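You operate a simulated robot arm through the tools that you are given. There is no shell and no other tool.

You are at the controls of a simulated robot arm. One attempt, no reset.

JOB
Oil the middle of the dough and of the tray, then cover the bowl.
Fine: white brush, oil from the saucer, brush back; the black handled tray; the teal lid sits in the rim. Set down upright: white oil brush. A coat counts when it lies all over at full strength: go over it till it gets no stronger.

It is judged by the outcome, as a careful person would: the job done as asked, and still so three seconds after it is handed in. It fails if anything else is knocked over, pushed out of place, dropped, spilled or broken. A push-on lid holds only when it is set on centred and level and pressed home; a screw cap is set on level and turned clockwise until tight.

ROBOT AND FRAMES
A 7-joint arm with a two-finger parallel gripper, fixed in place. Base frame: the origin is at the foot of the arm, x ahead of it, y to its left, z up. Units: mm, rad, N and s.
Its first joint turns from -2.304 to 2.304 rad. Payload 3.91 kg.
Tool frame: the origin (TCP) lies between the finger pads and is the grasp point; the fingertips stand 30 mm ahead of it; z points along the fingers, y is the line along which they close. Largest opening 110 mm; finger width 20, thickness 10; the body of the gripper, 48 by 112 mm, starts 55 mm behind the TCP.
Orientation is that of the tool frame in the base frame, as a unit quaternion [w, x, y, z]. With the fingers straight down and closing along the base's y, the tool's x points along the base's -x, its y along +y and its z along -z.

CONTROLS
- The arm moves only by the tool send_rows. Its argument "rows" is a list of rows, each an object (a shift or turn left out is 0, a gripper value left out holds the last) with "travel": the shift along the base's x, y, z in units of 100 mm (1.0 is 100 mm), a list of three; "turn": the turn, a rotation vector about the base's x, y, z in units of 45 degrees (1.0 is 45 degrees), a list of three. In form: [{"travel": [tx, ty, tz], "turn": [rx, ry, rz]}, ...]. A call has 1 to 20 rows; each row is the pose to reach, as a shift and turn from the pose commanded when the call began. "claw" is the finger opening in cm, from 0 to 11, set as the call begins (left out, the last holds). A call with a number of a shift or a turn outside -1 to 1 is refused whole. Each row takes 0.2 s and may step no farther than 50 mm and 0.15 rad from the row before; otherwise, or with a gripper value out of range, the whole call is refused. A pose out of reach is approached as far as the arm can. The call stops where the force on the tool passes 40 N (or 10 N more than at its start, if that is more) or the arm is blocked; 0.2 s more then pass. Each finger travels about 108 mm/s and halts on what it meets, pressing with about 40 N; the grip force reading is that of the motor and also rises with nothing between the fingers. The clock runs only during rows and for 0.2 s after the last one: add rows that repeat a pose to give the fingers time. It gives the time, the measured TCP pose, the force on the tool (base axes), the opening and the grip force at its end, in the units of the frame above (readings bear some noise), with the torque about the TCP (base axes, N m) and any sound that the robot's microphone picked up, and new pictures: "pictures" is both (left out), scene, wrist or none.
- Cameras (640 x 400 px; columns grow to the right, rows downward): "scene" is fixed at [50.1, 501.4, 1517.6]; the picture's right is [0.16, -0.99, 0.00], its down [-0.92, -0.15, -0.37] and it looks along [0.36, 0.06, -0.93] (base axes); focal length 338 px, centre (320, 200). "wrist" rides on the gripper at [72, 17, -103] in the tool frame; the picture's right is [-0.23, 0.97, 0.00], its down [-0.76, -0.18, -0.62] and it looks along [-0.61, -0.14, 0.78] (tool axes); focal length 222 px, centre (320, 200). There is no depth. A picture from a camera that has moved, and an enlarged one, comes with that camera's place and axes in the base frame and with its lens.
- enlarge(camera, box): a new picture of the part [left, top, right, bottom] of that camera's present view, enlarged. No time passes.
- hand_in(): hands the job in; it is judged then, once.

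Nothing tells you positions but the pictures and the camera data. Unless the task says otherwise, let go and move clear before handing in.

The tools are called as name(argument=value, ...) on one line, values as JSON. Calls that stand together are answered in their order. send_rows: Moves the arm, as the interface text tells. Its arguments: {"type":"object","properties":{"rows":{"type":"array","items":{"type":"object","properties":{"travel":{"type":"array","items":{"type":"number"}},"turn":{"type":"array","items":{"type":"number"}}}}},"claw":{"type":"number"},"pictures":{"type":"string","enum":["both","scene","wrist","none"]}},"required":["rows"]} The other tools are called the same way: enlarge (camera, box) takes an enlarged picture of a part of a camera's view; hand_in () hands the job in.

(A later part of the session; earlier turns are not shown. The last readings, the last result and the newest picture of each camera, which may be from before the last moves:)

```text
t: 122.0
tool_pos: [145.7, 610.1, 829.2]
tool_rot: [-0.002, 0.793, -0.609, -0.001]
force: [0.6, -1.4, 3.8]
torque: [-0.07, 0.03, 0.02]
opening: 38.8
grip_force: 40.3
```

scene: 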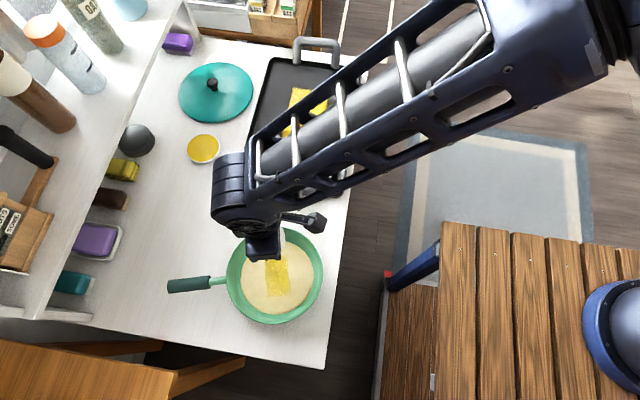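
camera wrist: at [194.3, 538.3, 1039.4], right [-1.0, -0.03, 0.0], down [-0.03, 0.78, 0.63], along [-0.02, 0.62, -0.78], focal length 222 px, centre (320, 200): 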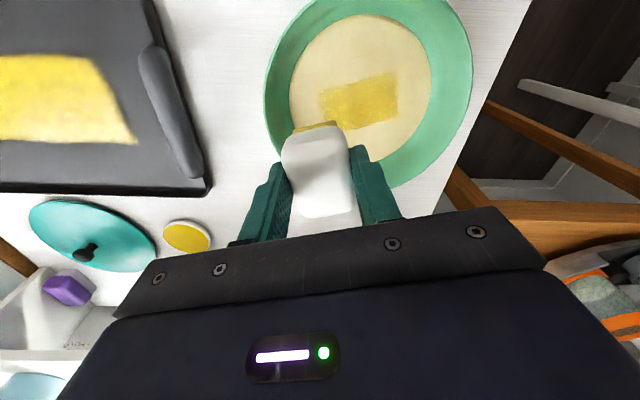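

Light contact (4 N). I'll run the last gentle passes along the patch.

send_rows(rows=[{"travel": [0.153, 0.047, -0.003]}, {"travel": [0.306, 0.093, -0.003]}, {"travel": [0.288, 0.15, -0.003]}, {"travel": [0.135, 0.104, -0.003]}, {"travel": [-0.018, 0.057, -0.003]}, {"travel": [-0.171, 0.01, -0.003]}, {"travel": [-0.324, -0.036, -0.003]}, {"travel": [-0.288, -0.15, -0.003]}, {"travel": [-0.135, -0.104, -0.003]}, {"travel": [0.018, -0.057, -0.003]}, {"travel": [0.171, -0.01, -0.003]}, {"travel": [0.324, 0.036, -0.003]}, {"travel": [0.153, 0.047, -0.003]}, {"travel": [0, 0, -0.003]}, {"travel": [-0.153, -0.047, -0.003]}, {"travel": [-0.306, -0.093, -0.003]}, {"travel": [-0.153, -0.047, -0.003]}, {"travel": [0, 0, -0.003]}], pictures="none")

send_rows(rows=[{"travel": [0, 0, 0.15]}, {"travel": [0, 0, 0.5]}, {"travel": [0.1, 0, 0.9]}, {"travel": [0.3, 0.02, 1.0]}, {"travel": [0.46, 0.03, 1.0]}, {"travel": [0.46, 0.03, 1.0]}], pictures="both")

enlarge(camera="wrist", box=[300, 50, 420, 140])

enlarge(camera="scene", box=[258, 250, 298, 302])

```text
t: 125.8
tool_pos: [145.2, 609.1, 828.9]
tool_rot: [-0.002, 0.793, -0.609, 0.0]
force: [-8.7, -1.3, 34.0]
torque: [-0.12, 0.39, 0.0]
opening: 38.9
grip_force: 39.8
```

```text
t: 127.2
tool_pos: [193.4, 612.7, 927.8]
tool_rot: [-0.001, 0.793, -0.609, 0.0]
force: [-0.3, -0.8, -0.6]
torque: [0.0, 0.01, 0.03]
opening: 38.9
grip_force: 40.0
camera wrist: at [195.8, 537.6, 1032.2], right [-1.0, -0.03, 0.0], down [-0.03, 0.78, 0.63], along [-0.02, 0.62, -0.78], focal length 222 px, centre (320, 200)
```

scene: 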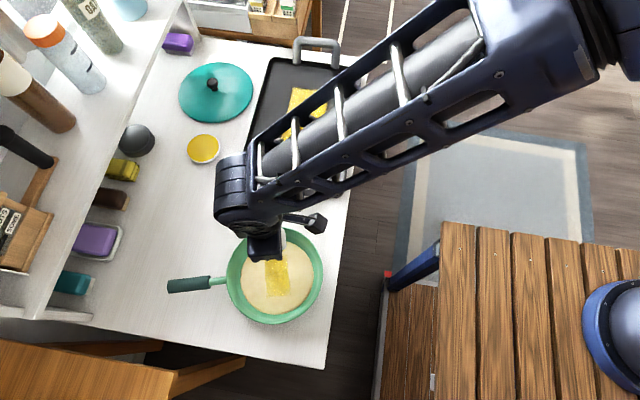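
wrist: 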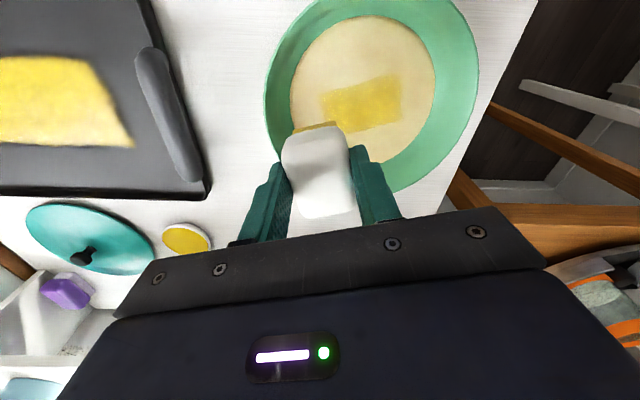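

```text
4.44 times, centred on (360, 95) of wrist
camera zoom: at [195.8, 537.6, 1032.2], right [-1.0, -0.03, 0.0], down [-0.03, 0.78, 0.63], along [-0.02, 0.62, -0.78], focal length 987 px, centre (142, 667)
```

zoom: 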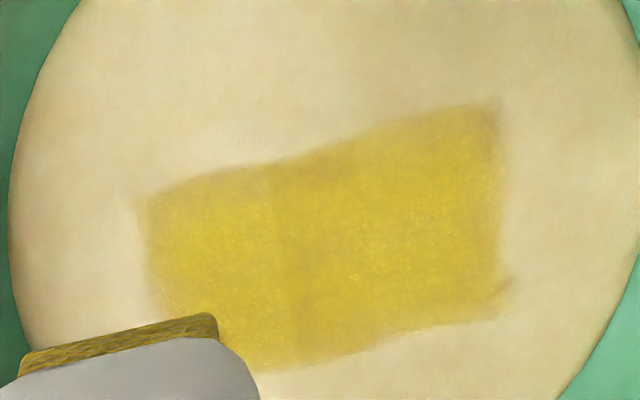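

```text
7.69 times, centred on (278, 276) of scene
camera zoom: at [50.1, 501.4, 1517.6], right [0.16, -0.99, 0.0], down [-0.92, -0.15, -0.37], along [0.36, 0.06, -0.93], focal length 2596 px, centre (643, -385)
```

zoom: 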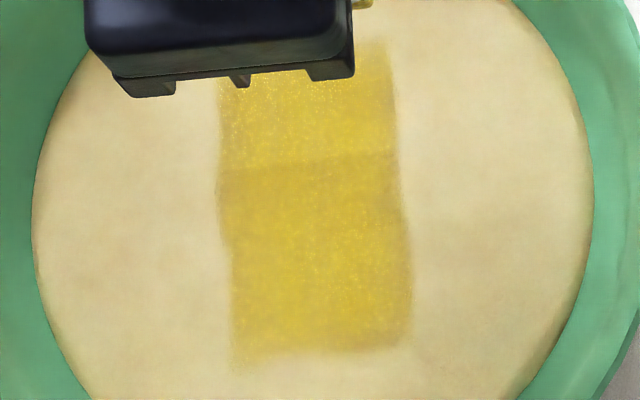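

No visible change, so the dough coat is at full strength. I'll now carry the brush back to its original spot (298, 876) in its original orientation.

send_rows(rows=[{"travel": [0.15, 0.4, 0], "turn": [0, 0, -0.17]}, {"travel": [0.3, 0.8, 0], "turn": [0, 0, -0.34]}, {"travel": [0.37, 0.98, 0], "turn": [0, 0, -0.497]}], pictures="none")

send_rows(rows=[{"travel": [0.16, 0.4, 0]}, {"travel": [0.32, 0.8, 0]}, {"travel": [0.37, 0.95, -0.2]}, {"travel": [0.37, 0.95, -0.2]}], pictures="both")

enlarge(camera="scene", box=[230, 40, 380, 200])

enlarge(camera="scene", box=[160, 200, 340, 335])

```text
t: 128.1
tool_pos: [226.7, 710.3, 929.8]
tool_rot: [0.002, -0.66, 0.751, 0.002]
force: [-0.7, -1.2, -0.4]
torque: [-0.02, -0.02, 0.02]
opening: 38.6
grip_force: 40.2
```

```text
t: 129.1
tool_pos: [263.4, 805.8, 909.6]
tool_rot: [0.0, -0.659, 0.752, 0.0]
force: [-0.5, 0.5, -0.9]
torque: [0.0, -0.01, 0.02]
opening: 38.7
grip_force: 40.2
camera wrist: at [238.6, 735.0, 1012.9], right [-0.94, 0.35, 0.0], down [0.27, 0.73, 0.63], along [0.22, 0.59, -0.78], focal length 222 px, centre (320, 200)
```

scene: 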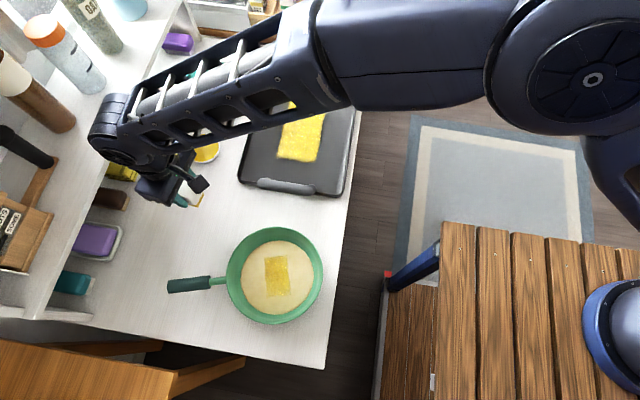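
wrist: 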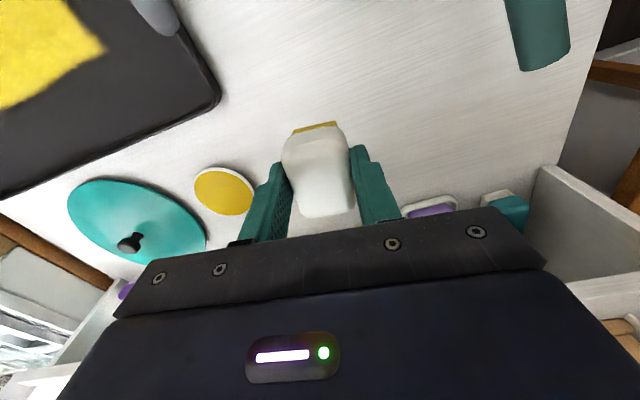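

```text
2.50 times, centred on (305, 120) of scene
camera zoom: at [50.1, 501.4, 1517.6], right [0.16, -0.99, 0.0], down [-0.92, -0.15, -0.37], along [0.36, 0.06, -0.93], focal length 844 px, centre (358, 400)
```

zoom: 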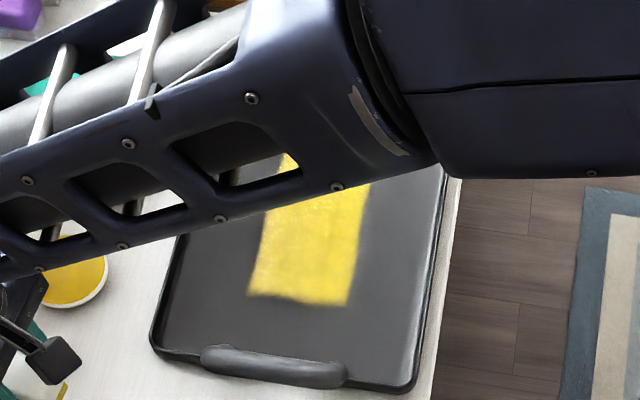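

```text
2.96 times, centred on (250, 268) of scene
camera zoom: at [50.1, 501.4, 1517.6], right [0.16, -0.99, 0.0], down [-0.92, -0.15, -0.37], along [0.36, 0.06, -0.93], focal length 1000 px, centre (527, 0)
```

zoom: 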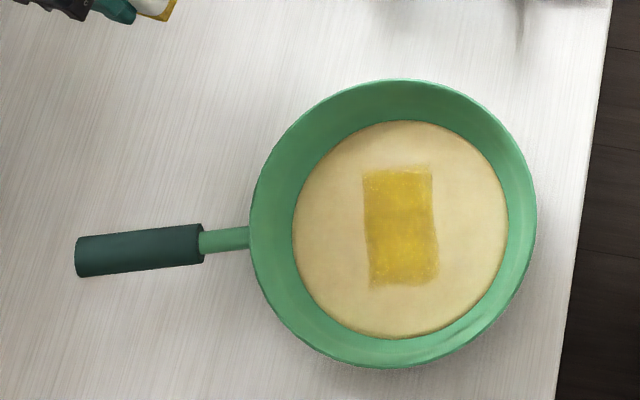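

Both coats look complete. I'll move over the brush's original spot and descend.

send_rows(rows=[{"travel": [0.17, 0.36, 0]}, {"travel": [0.352, 0.717, 0]}, {"travel": [0.352, 0.717, -0.4]}, {"travel": [0.352, 0.717, -0.8]}, {"travel": [0.352, 0.717, -0.98]}, {"travel": [0.352, 0.717, -0.98]}], pictures="both")

```text
t: 130.4
tool_pos: [301.2, 876.1, 808.8]
tool_rot: [0.001, -0.66, 0.752, 0.001]
force: [0.6, -0.5, -0.1]
torque: [0.0, -0.03, -0.02]
opening: 38.9
grip_force: 39.9
camera wrist: at [274.8, 805.4, 911.9], right [-0.94, 0.35, 0.0], down [0.27, 0.73, 0.63], along [0.22, 0.59, -0.78], focal length 222 px, centre (320, 200)
```

scene: 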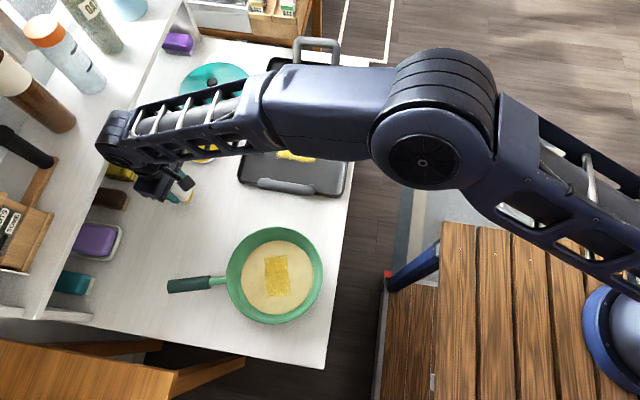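
wrist: 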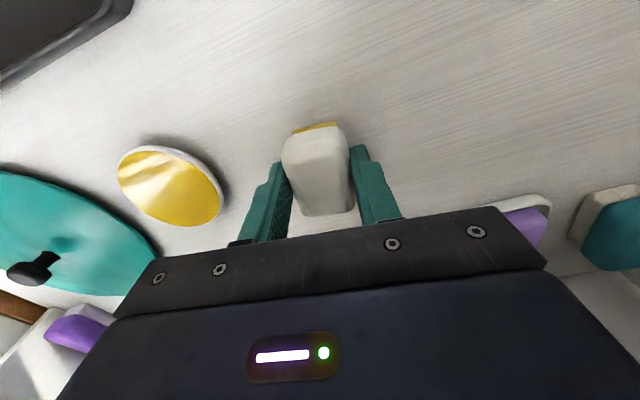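

I'm about 2–3 mm off the original spot, so I'll correct and set it down gently.

send_rows(rows=[{"travel": [-0.025, 0.025, -0.05]}, {"travel": [-0.025, 0.025, -0.1]}, {"travel": [-0.025, 0.025, -0.125]}, {"travel": [-0.025, 0.025, -0.135]}, {"travel": [-0.025, 0.025, -0.145]}], pictures="none")

```text
t: 131.7
tool_pos: [298.8, 880.7, 795.4]
tool_rot: [0.001, -0.66, 0.751, 0.001]
force: [-0.2, 0.2, -0.3]
torque: [0.0, 0.01, 0.02]
opening: 38.9
grip_force: 40.3
```

send_rows(rows=[{"travel": [0, -0.01, -0.01]}, {"travel": [0, -0.01, -0.015]}, {"travel": [0, -0.01, -0.02]}], pictures="wrist")

```text
t: 132.4
tool_pos: [298.8, 879.4, 793.2]
tool_rot: [0.001, -0.66, 0.751, 0.001]
force: [0.3, -0.5, -0.6]
torque: [-0.01, -0.01, -0.02]
opening: 38.8
grip_force: 39.9
camera wrist: at [272.5, 808.7, 896.8], right [-0.94, 0.35, 0.0], down [0.27, 0.73, 0.63], along [0.22, 0.59, -0.78], focal length 222 px, centre (320, 200)
```

wrist: 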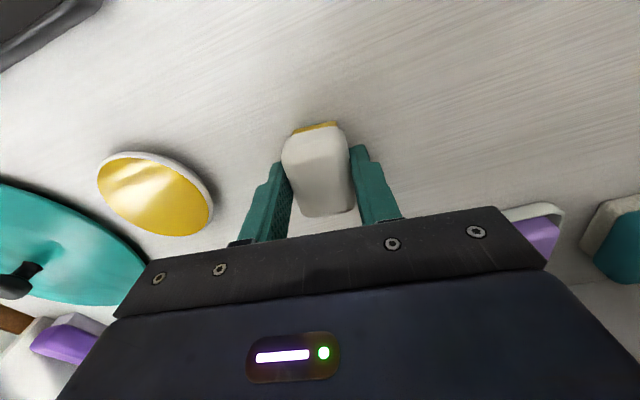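

The gripper is back at the original spot, and the brush has slid up slightly in the grip. I'll keep lowering in small steps until it touches the counter.

send_rows(rows=[{"travel": [0, 0, -0.008]}, {"travel": [0, 0, -0.015]}, {"travel": [0, 0, -0.02]}], pictures="none")

```text
t: 133.2
tool_pos: [297.7, 880.2, 793.0]
tool_rot: [0.001, -0.66, 0.751, 0.002]
force: [0.9, -1.1, 3.3]
torque: [-0.09, 0.03, 0.0]
opening: 38.8
grip_force: 40.3
```

The brush is touching the counter (3 N). I'll open the fingers and rise.

send_rows(rows=[{"travel": [0, 0, 0]}, {"travel": [0, 0, 0]}, {"travel": [0, 0, 0]}, {"travel": [0, 0, 0]}], claw=8, pictures="wrist")

send_rows(rows=[{"travel": [0, 0, 0.2]}, {"travel": [0, 0, 0.6]}, {"travel": [0, -0.05, 1.0]}], pictures="both")

enlarge(camera="wrist", box=[276, 80, 372, 160])

```text
t: 134.2
tool_pos: [297.8, 880.0, 792.6]
tool_rot: [0.002, -0.66, 0.751, 0.002]
force: [0.7, 0.1, 0.8]
torque: [-0.02, 0.01, 0.03]
opening: 80.2
grip_force: 0.0
camera wrist: at [272.1, 809.3, 895.9], right [-0.94, 0.35, 0.0], down [0.27, 0.73, 0.63], along [0.22, 0.59, -0.78], focal length 222 px, centre (320, 200)
```

wrist: 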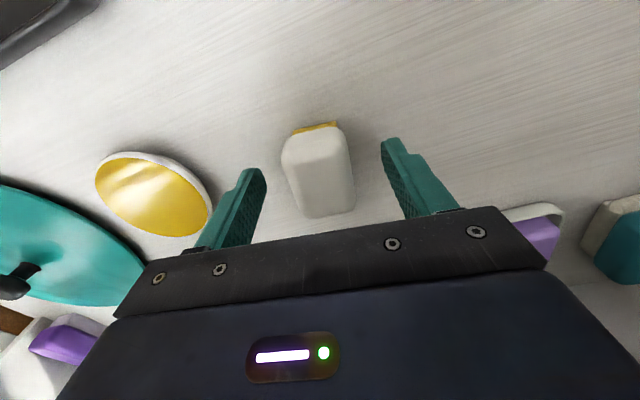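

```text
t: 135.1
tool_pos: [297.2, 874.8, 890.6]
tool_rot: [0.001, -0.66, 0.752, 0.001]
force: [0.2, -0.6, 0.2]
torque: [0.01, 0.02, 0.02]
opening: 80.3
grip_force: 0.2
camera wrist: at [272.0, 804.5, 994.0], right [-0.94, 0.35, 0.0], down [0.27, 0.73, 0.62], along [0.22, 0.58, -0.78], focal length 222 px, centre (320, 200)
```

scene: 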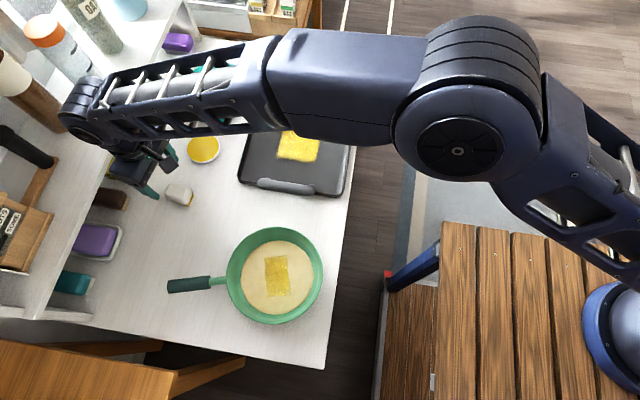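
wrist: 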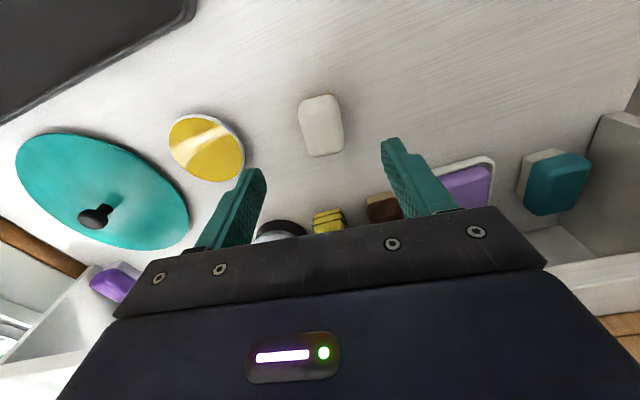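

```text
5.00 times, centred on (324, 120) of wrist
camera zoom: at [272.0, 804.5, 994.0], right [-0.94, 0.35, 0.0], down [0.27, 0.73, 0.62], along [0.22, 0.58, -0.78], focal length 1111 px, centre (300, 600)
```

zoom: 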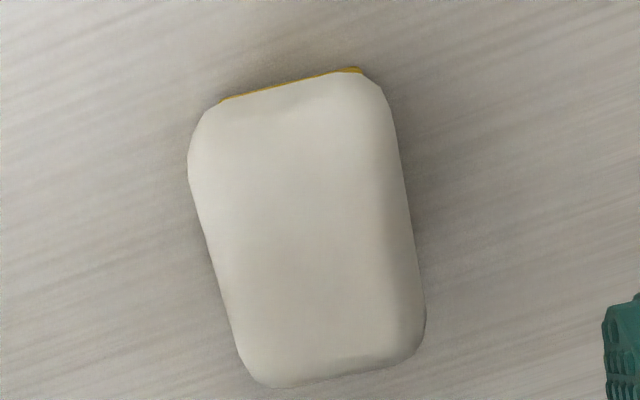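

The brush is back, standing upright. I'll compare its place with the original view and measure the pan's handle angle.

enlarge(camera="scene", box=[160, 175, 208, 215])

enlarge(camera="scene", box=[160, 200, 360, 325])

```text
10.00 times, centred on (184, 195) of scene
camera zoom: at [50.1, 501.4, 1517.6], right [0.16, -0.99, 0.0], down [-0.92, -0.15, -0.37], along [0.36, 0.06, -0.93], focal length 3375 px, centre (1680, 250)
```

zoom: 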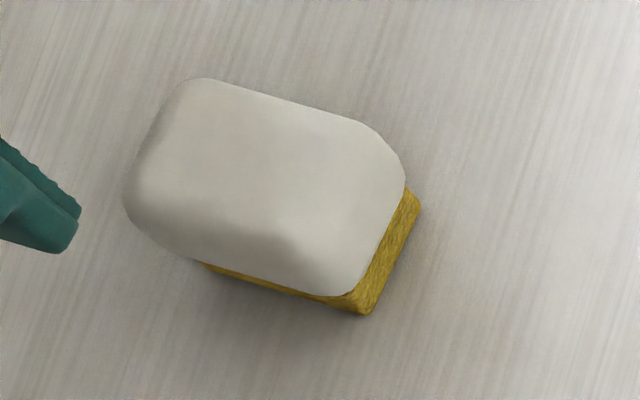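

```text
3.20 times, centred on (260, 262) of scene
camera zoom: at [50.1, 501.4, 1517.6], right [0.16, -0.99, 0.0], down [-0.92, -0.15, -0.37], along [0.36, 0.06, -0.93], focal length 1080 px, centre (512, 0)
```

zoom: 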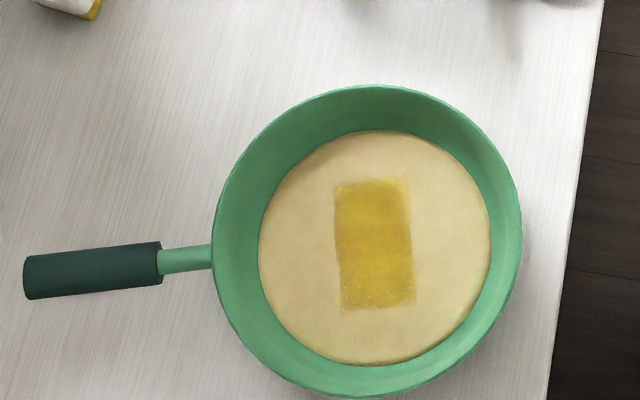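

The brush is within a few mm of its place. The pan is turned about 15.5° and shifted ~2 mm, so I'll grip its handle and turn it back about the pan's centre. First I'll move over the handle and look.

send_rows(rows=[{"travel": [-0.3, -0.12, 0.1], "turn": [0, 0, 0.17]}, {"travel": [-0.65, -0.28, 0.1], "turn": [0, 0, 0.34]}, {"travel": [-1.0, -0.44, 0.1], "turn": [0, 0, 0.513]}], pictures="none")

send_rows(rows=[{"travel": [-0.35, -0.15, 0]}, {"travel": [-0.7, -0.3, 0]}, {"travel": [-0.98, -0.44, 0]}, {"travel": [-0.98, -0.44, 0]}], pictures="both")

enlarge(camera="wrist", box=[220, 20, 440, 200])

```text
t: 135.8
tool_pos: [199.8, 829.8, 899.6]
tool_rot: [-0.001, 0.798, -0.603, -0.002]
force: [0.8, -0.5, -0.9]
torque: [0.0, 0.03, 0.0]
opening: 80.2
grip_force: 0.1
```

```text
t: 136.8
tool_pos: [99.3, 784.7, 902.8]
tool_rot: [0.0, 0.797, -0.604, 0.0]
force: [0.6, -0.4, -0.2]
torque: [-0.02, -0.02, -0.03]
opening: 79.7
grip_force: 0.1
camera wrist: at [102.7, 710.6, 1005.3], right [-1.0, -0.05, 0.0], down [-0.04, 0.78, 0.63], along [-0.03, 0.62, -0.78], focal length 222 px, centre (320, 200)
```

scene: 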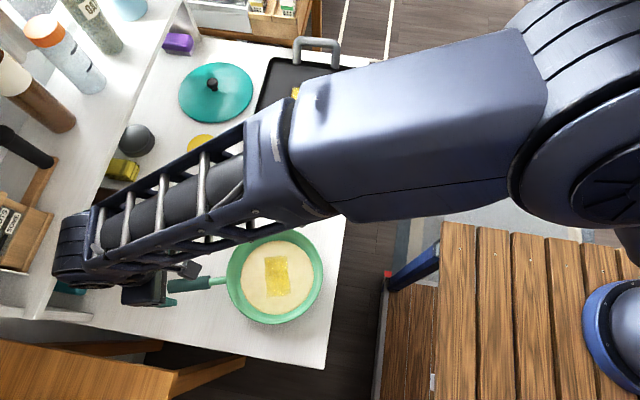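
wrist: 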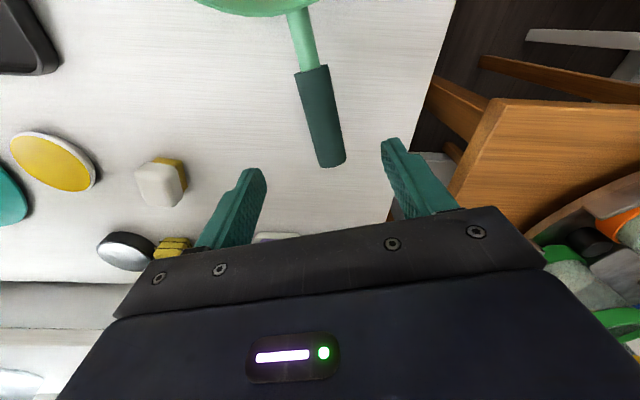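

```text
2.22 times, centred on (330, 110) of wrist
camera zoom: at [102.7, 710.6, 1005.3], right [-1.0, -0.05, 0.0], down [-0.04, 0.78, 0.63], along [-0.03, 0.62, -0.78], focal length 494 px, centre (298, 400)
```

zoom: 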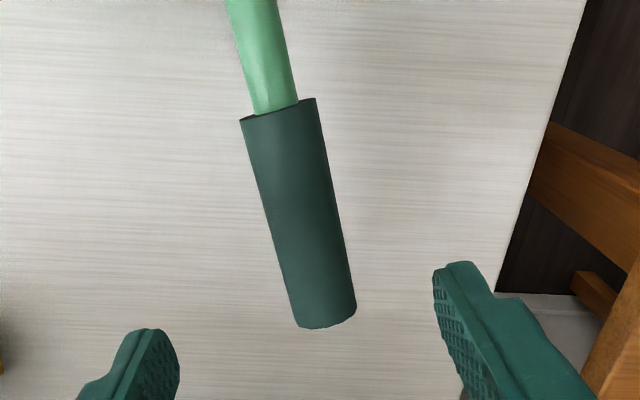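

The handle's grip spans roughly (110, 737) to (87, 812) at z≈820, tilted about 16° from y. I'll lower over it with the fingers either side.

send_rows(rows=[{"travel": [-0.02, -0.04, -0.3]}, {"travel": [-0.02, -0.04, -0.6]}, {"travel": [-0.02, -0.04, -0.82]}, {"travel": [-0.02, -0.04, -0.82]}], pictures="both")

enlarge(camera="wrist", box=[220, 60, 440, 240])

```text
t: 137.8
tool_pos: [98.6, 781.8, 820.4]
tool_rot: [-0.001, 0.797, -0.604, -0.001]
force: [-0.2, -0.3, 0.4]
torque: [0.03, 0.01, 0.01]
opening: 79.8
grip_force: 0.0
camera wrist: at [102.8, 707.1, 923.7], right [-1.0, -0.05, 0.0], down [-0.04, 0.78, 0.63], along [-0.03, 0.62, -0.78], focal length 222 px, centre (320, 200)
```

scene: 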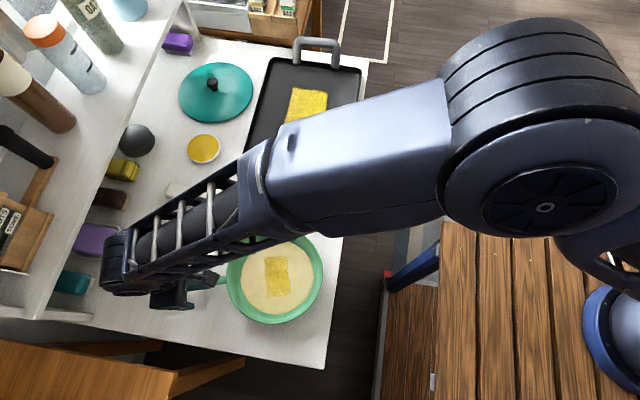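
wrist: 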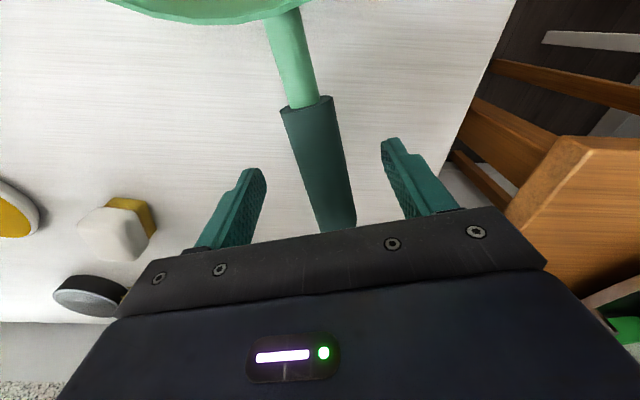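

```text
2.22 times, centred on (330, 150) of wrist
camera zoom: at [102.8, 707.1, 923.7], right [-1.0, -0.05, 0.0], down [-0.04, 0.78, 0.63], along [-0.03, 0.62, -0.78], focal length 494 px, centre (298, 311)
```

zoom: 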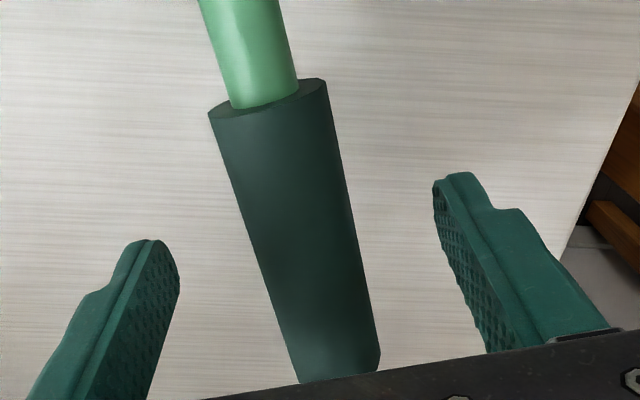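

The handle is between the fingers, about 5 mm off-centre. I'll shift to centre on it, then close gently in two steps.

send_rows(rows=[{"travel": [-0.045, -0.013, 0]}, {"travel": [-0.045, -0.013, 0]}, {"travel": [-0.045, -0.013, 0]}], claw=4, pictures="wrist")

enlarge(camera="wrist", box=[220, 60, 440, 240])

```text
t: 138.7
tool_pos: [95.1, 780.0, 821.1]
tool_rot: [-0.001, 0.797, -0.604, -0.002]
force: [-0.1, 0.4, 0.2]
torque: [0.0, 0.02, 0.02]
opening: 39.8
grip_force: 0.1
camera wrist: at [98.3, 705.6, 923.7], right [-1.0, -0.05, 0.0], down [-0.04, 0.78, 0.63], along [-0.03, 0.62, -0.78], focal length 222 px, centre (320, 200)
```

wrist: 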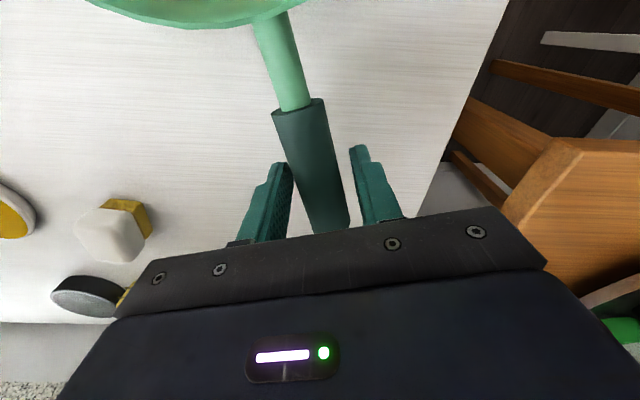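

```text
2.22 times, centred on (330, 150) of wrist
camera zoom: at [98.3, 705.6, 923.7], right [-1.0, -0.05, 0.0], down [-0.04, 0.78, 0.63], along [-0.03, 0.62, -0.78], focal length 494 px, centre (298, 311)
```

zoom: 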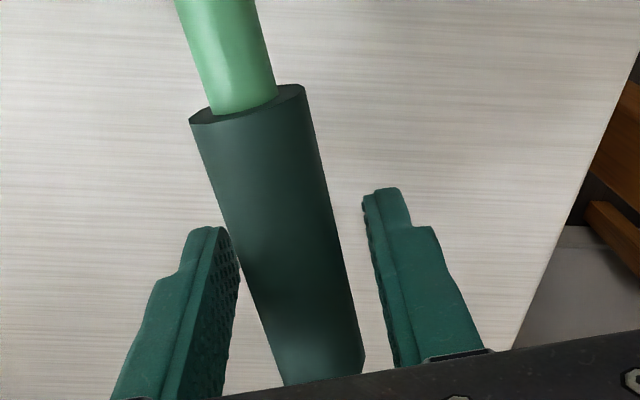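

Slightly overshot; I'll nudge back ~2.5 mm and close on the handle.

send_rows(rows=[{"travel": [0.024, 0.007, 0]}, {"travel": [0.024, 0.007, 0]}], pictures="none")

send_rows(rows=[{"travel": [0, 0, 0]}, {"travel": [0, 0, 0]}, {"travel": [0, 0, 0]}], claw=2, pictures="both")

enlarge(camera="scene", box=[160, 200, 360, 325])

```text
t: 139.2
tool_pos: [98.6, 780.5, 821.5]
tool_rot: [0.0, 0.798, -0.603, 0.0]
force: [-0.1, -0.5, -0.3]
torque: [-0.01, 0.02, 0.0]
opening: 40.2
grip_force: 0.0
```

```text
t: 140.1
tool_pos: [97.6, 782.1, 820.2]
tool_rot: [-0.001, 0.797, -0.604, -0.001]
force: [2.0, 0.8, 0.1]
torque: [0.1, 0.0, 0.38]
opening: 27.4
grip_force: 39.9
camera wrist: at [101.0, 706.3, 923.8], right [-1.0, -0.05, 0.0], down [-0.04, 0.78, 0.63], along [-0.03, 0.62, -0.78], focal length 222 px, centre (320, 200)
```

scene: 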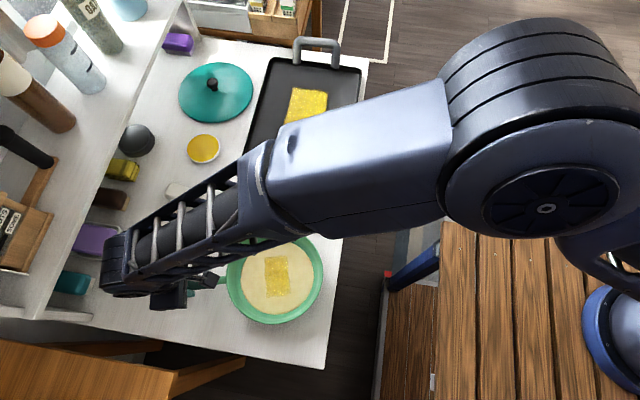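
wrist: 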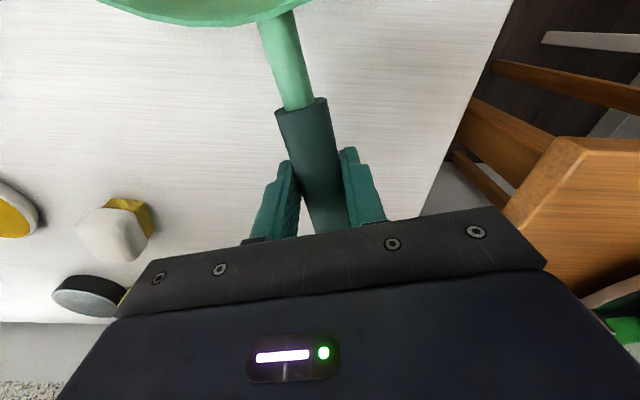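

```text
3.20 times, centred on (260, 262) of scene
camera zoom: at [50.1, 501.4, 1517.6], right [0.16, -0.99, 0.0], down [-0.92, -0.15, -0.37], along [0.36, 0.06, -0.93], focal length 1080 px, centre (512, 0)
```

zoom: 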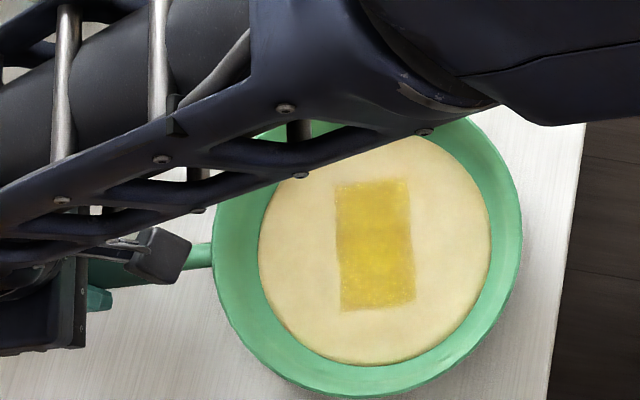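

The handle is gripped without shifting the pan. Now I'll swing it back about 16° along an arc around the pan's centre.

send_rows(rows=[{"travel": [0.063, 0.014, 0], "turn": [0, 0, -0.045]}, {"travel": [0.126, 0.026, 0], "turn": [0, 0, -0.09]}, {"travel": [0.19, 0.036, 0], "turn": [0, 0, -0.135]}, {"travel": [0.254, 0.044, 0], "turn": [0, 0, -0.18]}, {"travel": [0.319, 0.049, 0], "turn": [0, 0, -0.225]}, {"travel": [0.383, 0.052, 0], "turn": [0, 0, -0.27]}, {"travel": [0.448, 0.053, 0], "turn": [0, 0, -0.315]}, {"travel": [0.513, 0.052, 0], "turn": [0, 0, -0.36]}, {"travel": [0.513, 0.052, 0], "turn": [0, 0, -0.36]}], pictures="both")

enlarge(camera="scene", box=[160, 200, 360, 325])

```text
t: 142.1
tool_pos: [146.4, 787.9, 819.9]
tool_rot: [0.001, -0.704, 0.71, 0.001]
force: [2.4, -1.0, 3.8]
torque: [-0.61, -0.15, 0.33]
opening: 27.4
grip_force: 40.4
camera wrist: at [130.3, 714.4, 923.7], right [-0.97, 0.24, 0.0], down [0.18, 0.76, 0.63], along [0.15, 0.61, -0.78], focal length 222 px, centre (320, 200)
```

scene: 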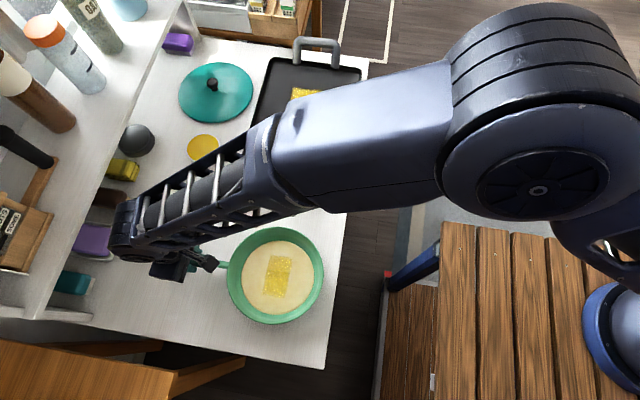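
wrist: 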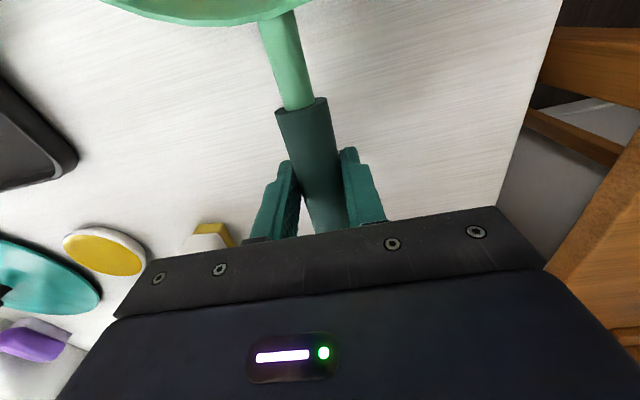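

```text
3.20 times, centred on (260, 262) of scene
camera zoom: at [50.1, 501.4, 1517.6], right [0.16, -0.99, 0.0], down [-0.92, -0.15, -0.37], along [0.36, 0.06, -0.93], focal length 1080 px, centre (512, 0)
```

zoom: 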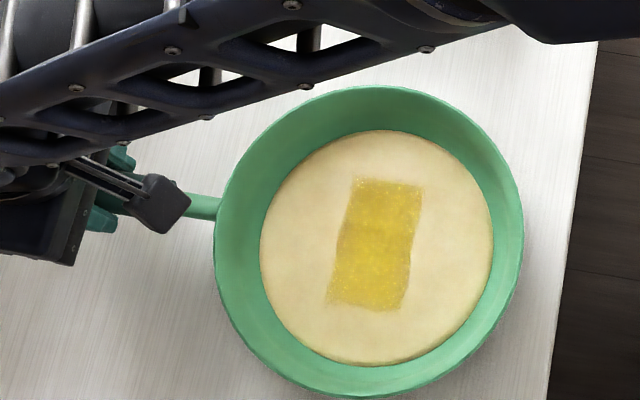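

The pan is back to its original angle (patch edges match the first view) and within ~2 mm of place. I'll release the handle and rise.

send_rows(rows=[{"travel": [0, 0, 0]}, {"travel": [0, 0, 0]}, {"travel": [0, 0, 0]}], claw=7, pictures="none")

send_rows(rows=[{"travel": [0, 0, 0.25]}, {"travel": [0, 0, 0.6]}, {"travel": [0, 0, 1.0]}], pictures="none")

send_rows(rows=[{"travel": [0.4, 0, 0.3]}, {"travel": [0.8, 0, 0.3]}, {"travel": [1.0, 0, 0.3]}], pictures="none")

send_rows(rows=[{"travel": [0.45, 0, 0]}, {"travel": [0.9, 0, 0]}, {"travel": [1.0, 0, 0]}], pictures="both")

enlarge(camera="scene", box=[160, 200, 360, 325])

```text
t: 142.8
tool_pos: [147.2, 786.3, 820.1]
tool_rot: [0.001, -0.704, 0.71, 0.001]
force: [0.5, 0.7, 0.2]
torque: [-0.03, 0.01, 0.01]
opening: 70.0
grip_force: 0.0
```

```text
t: 143.7
tool_pos: [147.2, 786.1, 917.9]
tool_rot: [0.001, -0.704, 0.71, 0.001]
force: [0.0, 0.4, 0.1]
torque: [-0.05, 0.01, -0.02]
opening: 69.9
grip_force: 0.2
```

```text
t: 144.4
tool_pos: [247.3, 788.2, 949.4]
tool_rot: [0.001, -0.705, 0.709, 0.001]
force: [-0.8, 1.0, 0.8]
torque: [0.01, -0.04, 0.01]
opening: 70.2
grip_force: 0.0
```

```text
t: 145.2
tool_pos: [348.0, 786.6, 950.1]
tool_rot: [0.001, -0.704, 0.71, 0.001]
force: [1.2, 0.7, -0.4]
torque: [-0.01, 0.01, -0.03]
opening: 70.1
grip_force: 0.0
camera wrist: at [331.0, 713.8, 1052.8], right [-0.97, 0.24, 0.0], down [0.18, 0.76, 0.63], along [0.15, 0.61, -0.78], focal length 222 px, centre (320, 200)
```

scene: 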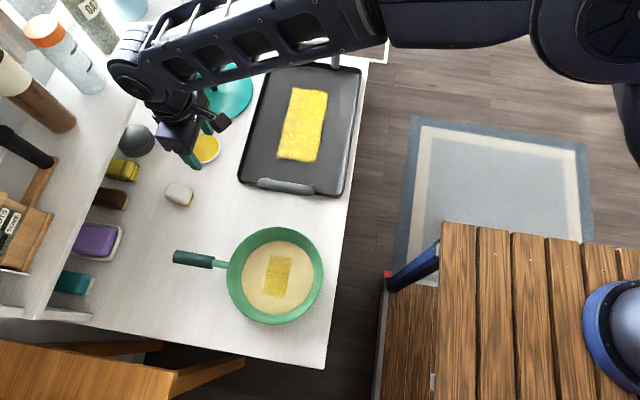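
wrist: 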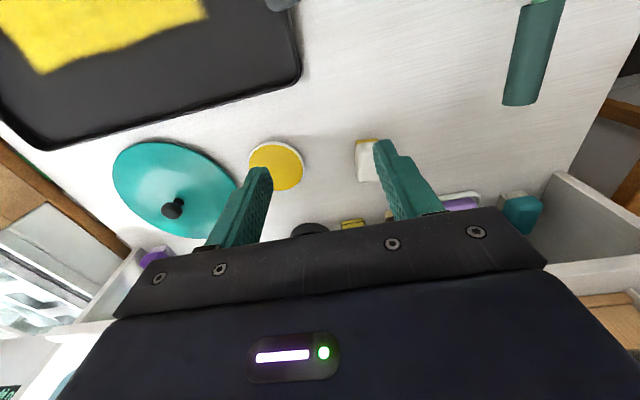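

```text
3.20 times, centred on (260, 262) of scene
camera zoom: at [50.1, 501.4, 1517.6], right [0.16, -0.99, 0.0], down [-0.92, -0.15, -0.37], along [0.36, 0.06, -0.93], focal length 1080 px, centre (512, 0)
```

zoom: 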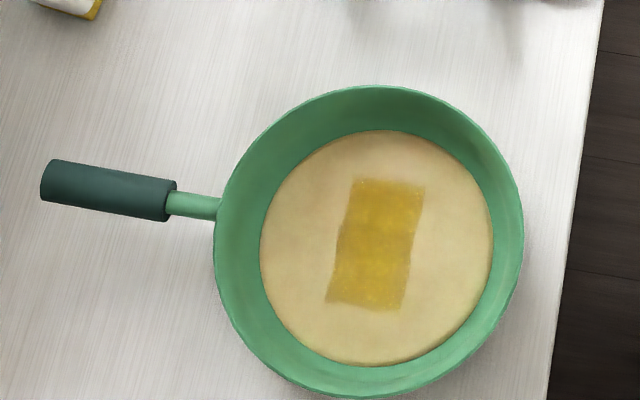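

The pan is restored and the brush, saucer and coats look right. Now the lid: its knob is near (620, 886, 785), about 1080 mm out, beyond straight-down reach, so I'll yaw toward it and tilt the fingers outward.

send_rows(rows=[{"travel": [0.2, 0.02, 0], "turn": [0, 0, -0.155]}, {"travel": [0.4, 0.04, 0], "turn": [0, 0, -0.31]}, {"travel": [0.6, 0.06, 0], "turn": [0, 0, -0.46]}, {"travel": [0.8, 0.08, 0], "turn": [0, 0, -0.615]}, {"travel": [1.0, 0.1, 0], "turn": [0, 0, -0.767]}], pictures="none")

send_rows(rows=[{"travel": [0.15, 0.02, 0], "turn": [0.11, -0.077, 0]}, {"travel": [0.3, 0.04, 0], "turn": [0.22, -0.154, 0]}, {"travel": [0.45, 0.06, 0], "turn": [0.33, -0.231, 0]}, {"travel": [0.6, 0.08, 0], "turn": [0.44, -0.308, 0]}, {"travel": [0.7, 0.1, 0], "turn": [0.546, -0.383, 0]}, {"travel": [0.7, 0.1, 0], "turn": [0.546, -0.383, 0]}], pictures="both")

```text
t: 146.4
tool_pos: [447.5, 797.6, 949.7]
tool_rot: [0.001, -0.462, 0.887, 0.0]
force: [-0.3, 1.2, -0.6]
torque: [0.01, 0.04, 0.01]
opening: 70.0
grip_force: 0.0
```

```text
t: 147.8
tool_pos: [517.3, 806.4, 950.2]
tool_rot: [0.232, -0.446, 0.856, 0.12]
force: [-0.5, -0.4, -1.1]
torque: [-0.01, 0.0, -0.02]
opening: 70.1
grip_force: 0.2
camera wrist: at [437.7, 722.2, 1003.4], right [-0.68, 0.72, 0.11], down [0.34, 0.18, 0.92], along [0.64, 0.67, -0.37], focal length 222 px, centre (320, 200)
```

scene: 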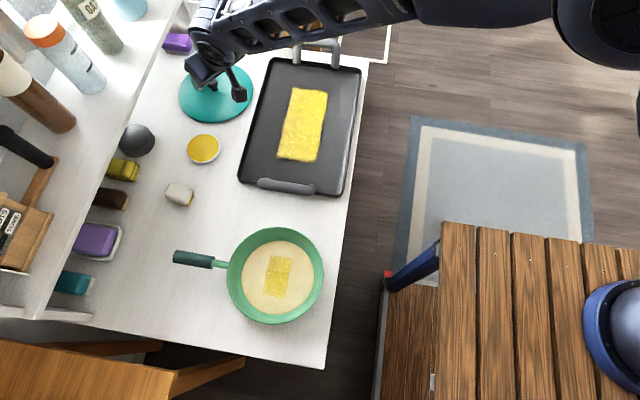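
wrist: 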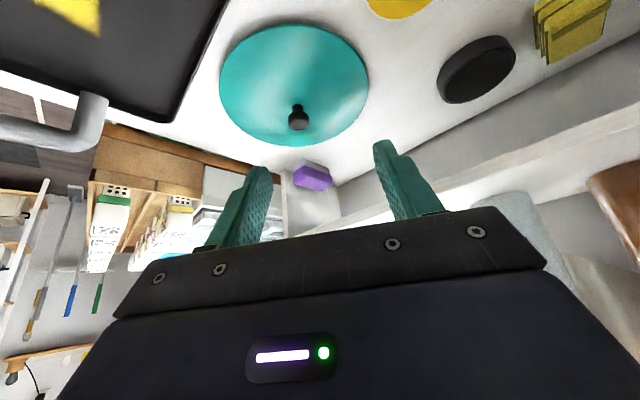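

I reached that tilted pose fine, and the lid's knob is right ahead in the wrist view. I'll enlarge it to pin down its place and shape.

enlarge(camera="wrist", box=[210, 10, 380, 160])

enlarge(camera="wrist", box=[270, 85, 326, 141])

```text
2.67 times, centred on (295, 85) of wrist
camera zoom: at [437.7, 722.2, 1003.4], right [-0.68, 0.72, 0.11], down [0.34, 0.18, 0.92], along [0.64, 0.67, -0.37], focal length 592 px, centre (387, 507)
```

zoom: 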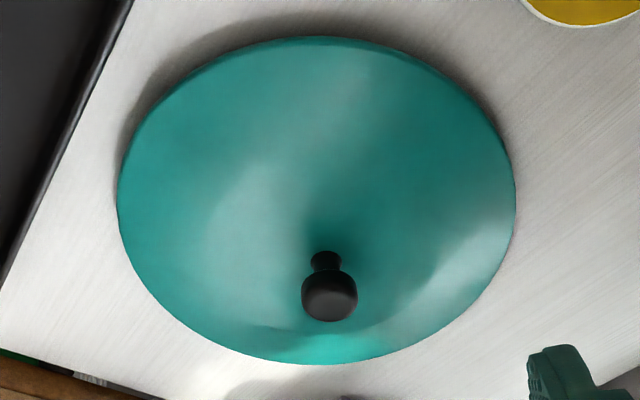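

```text
7.14 times, centred on (298, 113) of wrist
camera zoom: at [437.7, 722.2, 1003.4], right [-0.68, 0.72, 0.11], down [0.34, 0.18, 0.92], along [0.64, 0.67, -0.37], focal length 1587 px, centre (477, 821)
```

zoom: 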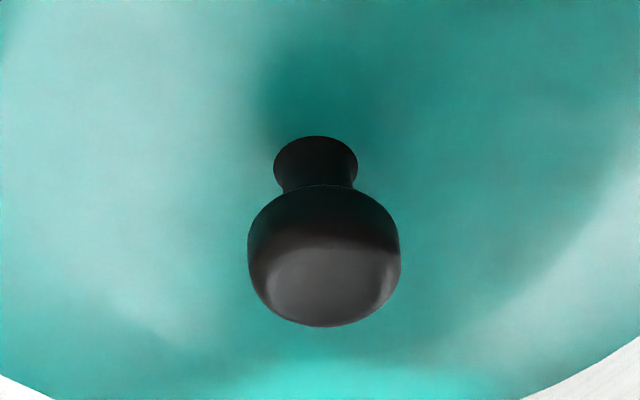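

The knob head is about 27 mm wide, centred near (611, 880, 799). I'll move to a pre-grasp point on the tilted approach line and look again.

send_rows(rows=[{"travel": [0.22, 0.12, -0.24]}, {"travel": [0.44, 0.24, -0.48]}, {"travel": [0.673, 0.362, -0.735]}, {"travel": [0.673, 0.362, -0.735]}], claw=6, pictures="both")

enlarge(camera="wrist", box=[220, 60, 420, 210])

```text
t: 148.8
tool_pos: [584.7, 844.2, 877.4]
tool_rot: [0.231, -0.446, 0.857, 0.12]
force: [-0.5, -0.9, 1.0]
torque: [0.02, -0.02, -0.01]
opening: 59.8
grip_force: 0.2
camera wrist: at [504.7, 758.6, 930.4], right [-0.68, 0.72, 0.11], down [0.34, 0.18, 0.92], along [0.64, 0.67, -0.37], focal length 222 px, centre (320, 200)
```

scene: 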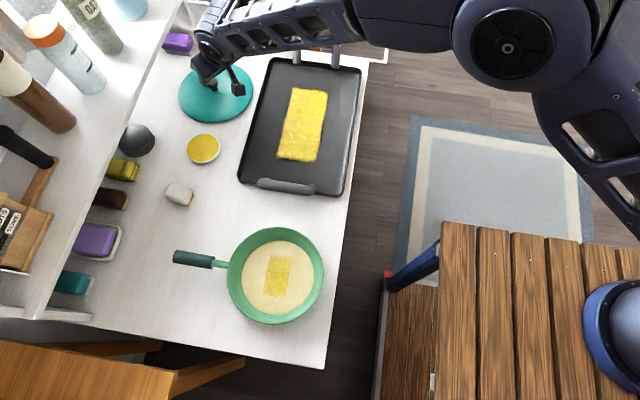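
wrist: 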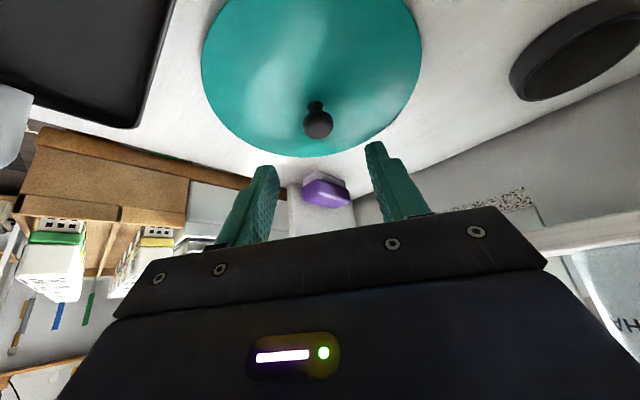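

```text
2.67 times, centred on (320, 135) of wrist
camera zoom: at [504.7, 758.6, 930.4], right [-0.68, 0.72, 0.11], down [0.34, 0.18, 0.92], along [0.64, 0.67, -0.37], focal length 592 px, centre (320, 373)
```

zoom: 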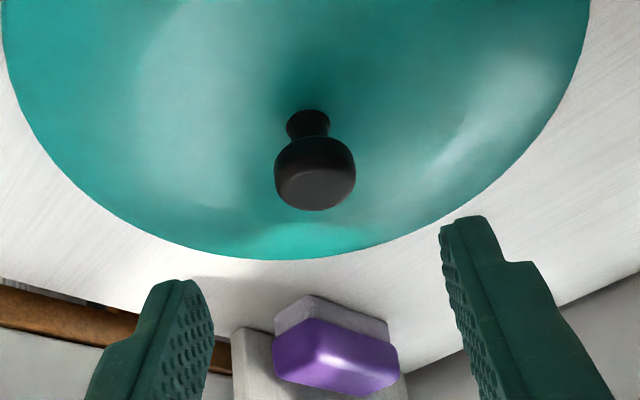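

The knob is nearly in line with the fingers (about 2 mm off). I'll advance most of the way along the tilted axis and check again.

send_rows(rows=[{"travel": [0.06, 0.07, -0.16]}, {"travel": [0.12, 0.145, -0.32]}, {"travel": [0.176, 0.216, -0.475]}, {"travel": [0.176, 0.216, -0.475]}], pictures="both")

enlarge(camera="wrist", box=[220, 80, 420, 230])

enlarge(camera="scene", box=[170, 40, 270, 130])

```text
t: 149.8
tool_pos: [602.2, 864.5, 829.7]
tool_rot: [0.231, -0.447, 0.856, 0.119]
force: [0.1, -1.0, 1.5]
torque: [0.02, 0.0, -0.02]
opening: 60.1
grip_force: 0.0
camera wrist: at [522.0, 779.7, 883.0], right [-0.68, 0.72, 0.11], down [0.34, 0.18, 0.92], along [0.64, 0.67, -0.37], focal length 222 px, centre (320, 200)
```

scene: 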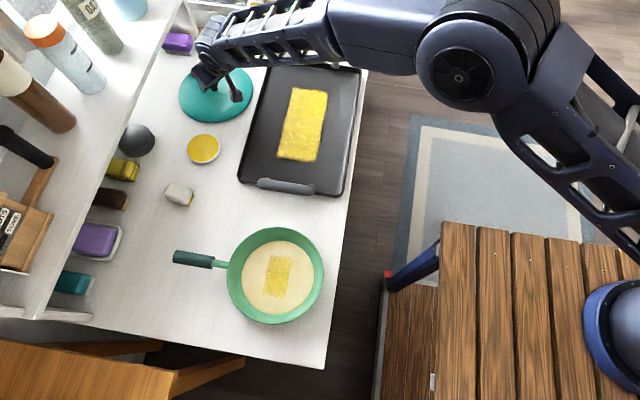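
wrist: 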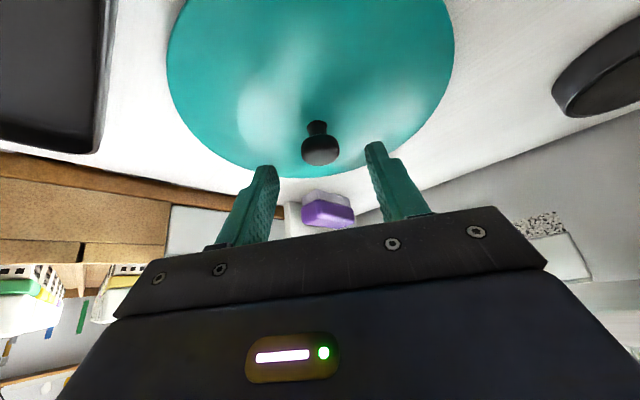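

```text
2.67 times, centred on (320, 155) of wrist
camera zoom: at [522.0, 779.7, 883.0], right [-0.68, 0.72, 0.11], down [0.34, 0.18, 0.92], along [0.64, 0.67, -0.37], focal length 592 px, centre (320, 320)
```

zoom: 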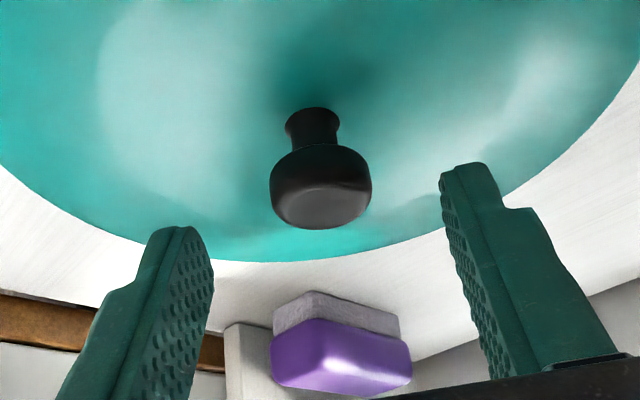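

```text
4.44 times, centred on (220, 85) of scene
camera zoom: at [50.1, 501.4, 1517.6], right [0.16, -0.99, 0.0], down [-0.92, -0.15, -0.37], along [0.36, 0.06, -0.93], focal length 1500 px, centre (764, 711)
```

zoom: 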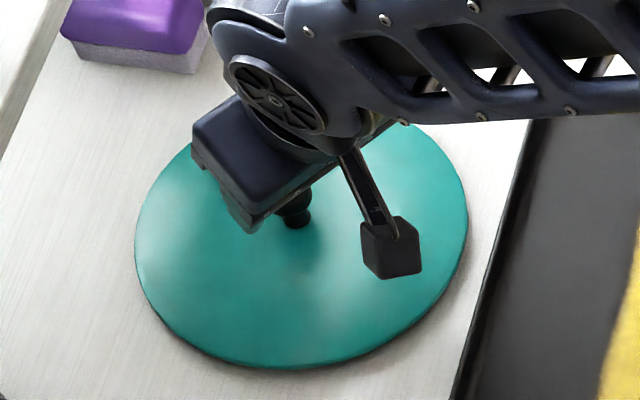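

The knob is laterally centred. I'll advance another 15 mm and look again.

send_rows(rows=[{"travel": [0.022, 0.031, -0.065]}, {"travel": [0.044, 0.062, -0.13]}, {"travel": [0.044, 0.062, -0.13]}], pictures="wrist")

enlarge(camera="wrist", box=[220, 80, 420, 230])

```text
t: 150.7
tool_pos: [607.4, 871.9, 815.7]
tool_rot: [0.231, -0.446, 0.856, 0.119]
force: [-0.7, 0.6, 0.2]
torque: [-0.02, -0.01, -0.03]
opening: 60.1
grip_force: 0.0
camera wrist: at [527.6, 785.9, 869.1], right [-0.68, 0.72, 0.11], down [0.34, 0.18, 0.92], along [0.64, 0.67, -0.37], focal length 222 px, centre (320, 200)
```

wrist: 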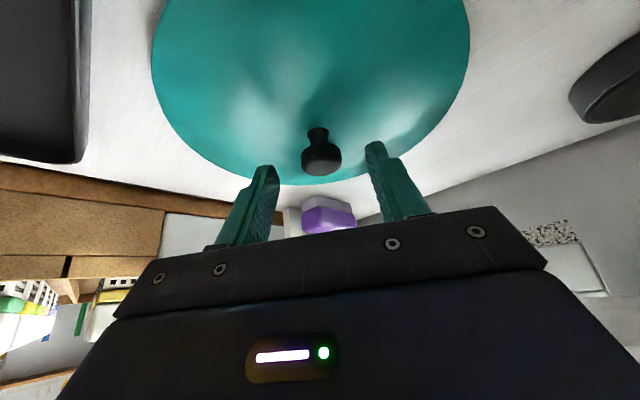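

```text
2.67 times, centred on (320, 155) of wrist
camera zoom: at [527.6, 785.9, 869.1], right [-0.68, 0.72, 0.11], down [0.34, 0.18, 0.92], along [0.64, 0.67, -0.37], focal length 592 px, centre (320, 320)
```

zoom: 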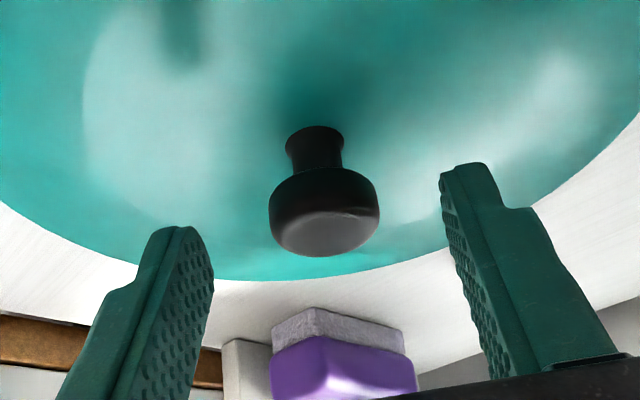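

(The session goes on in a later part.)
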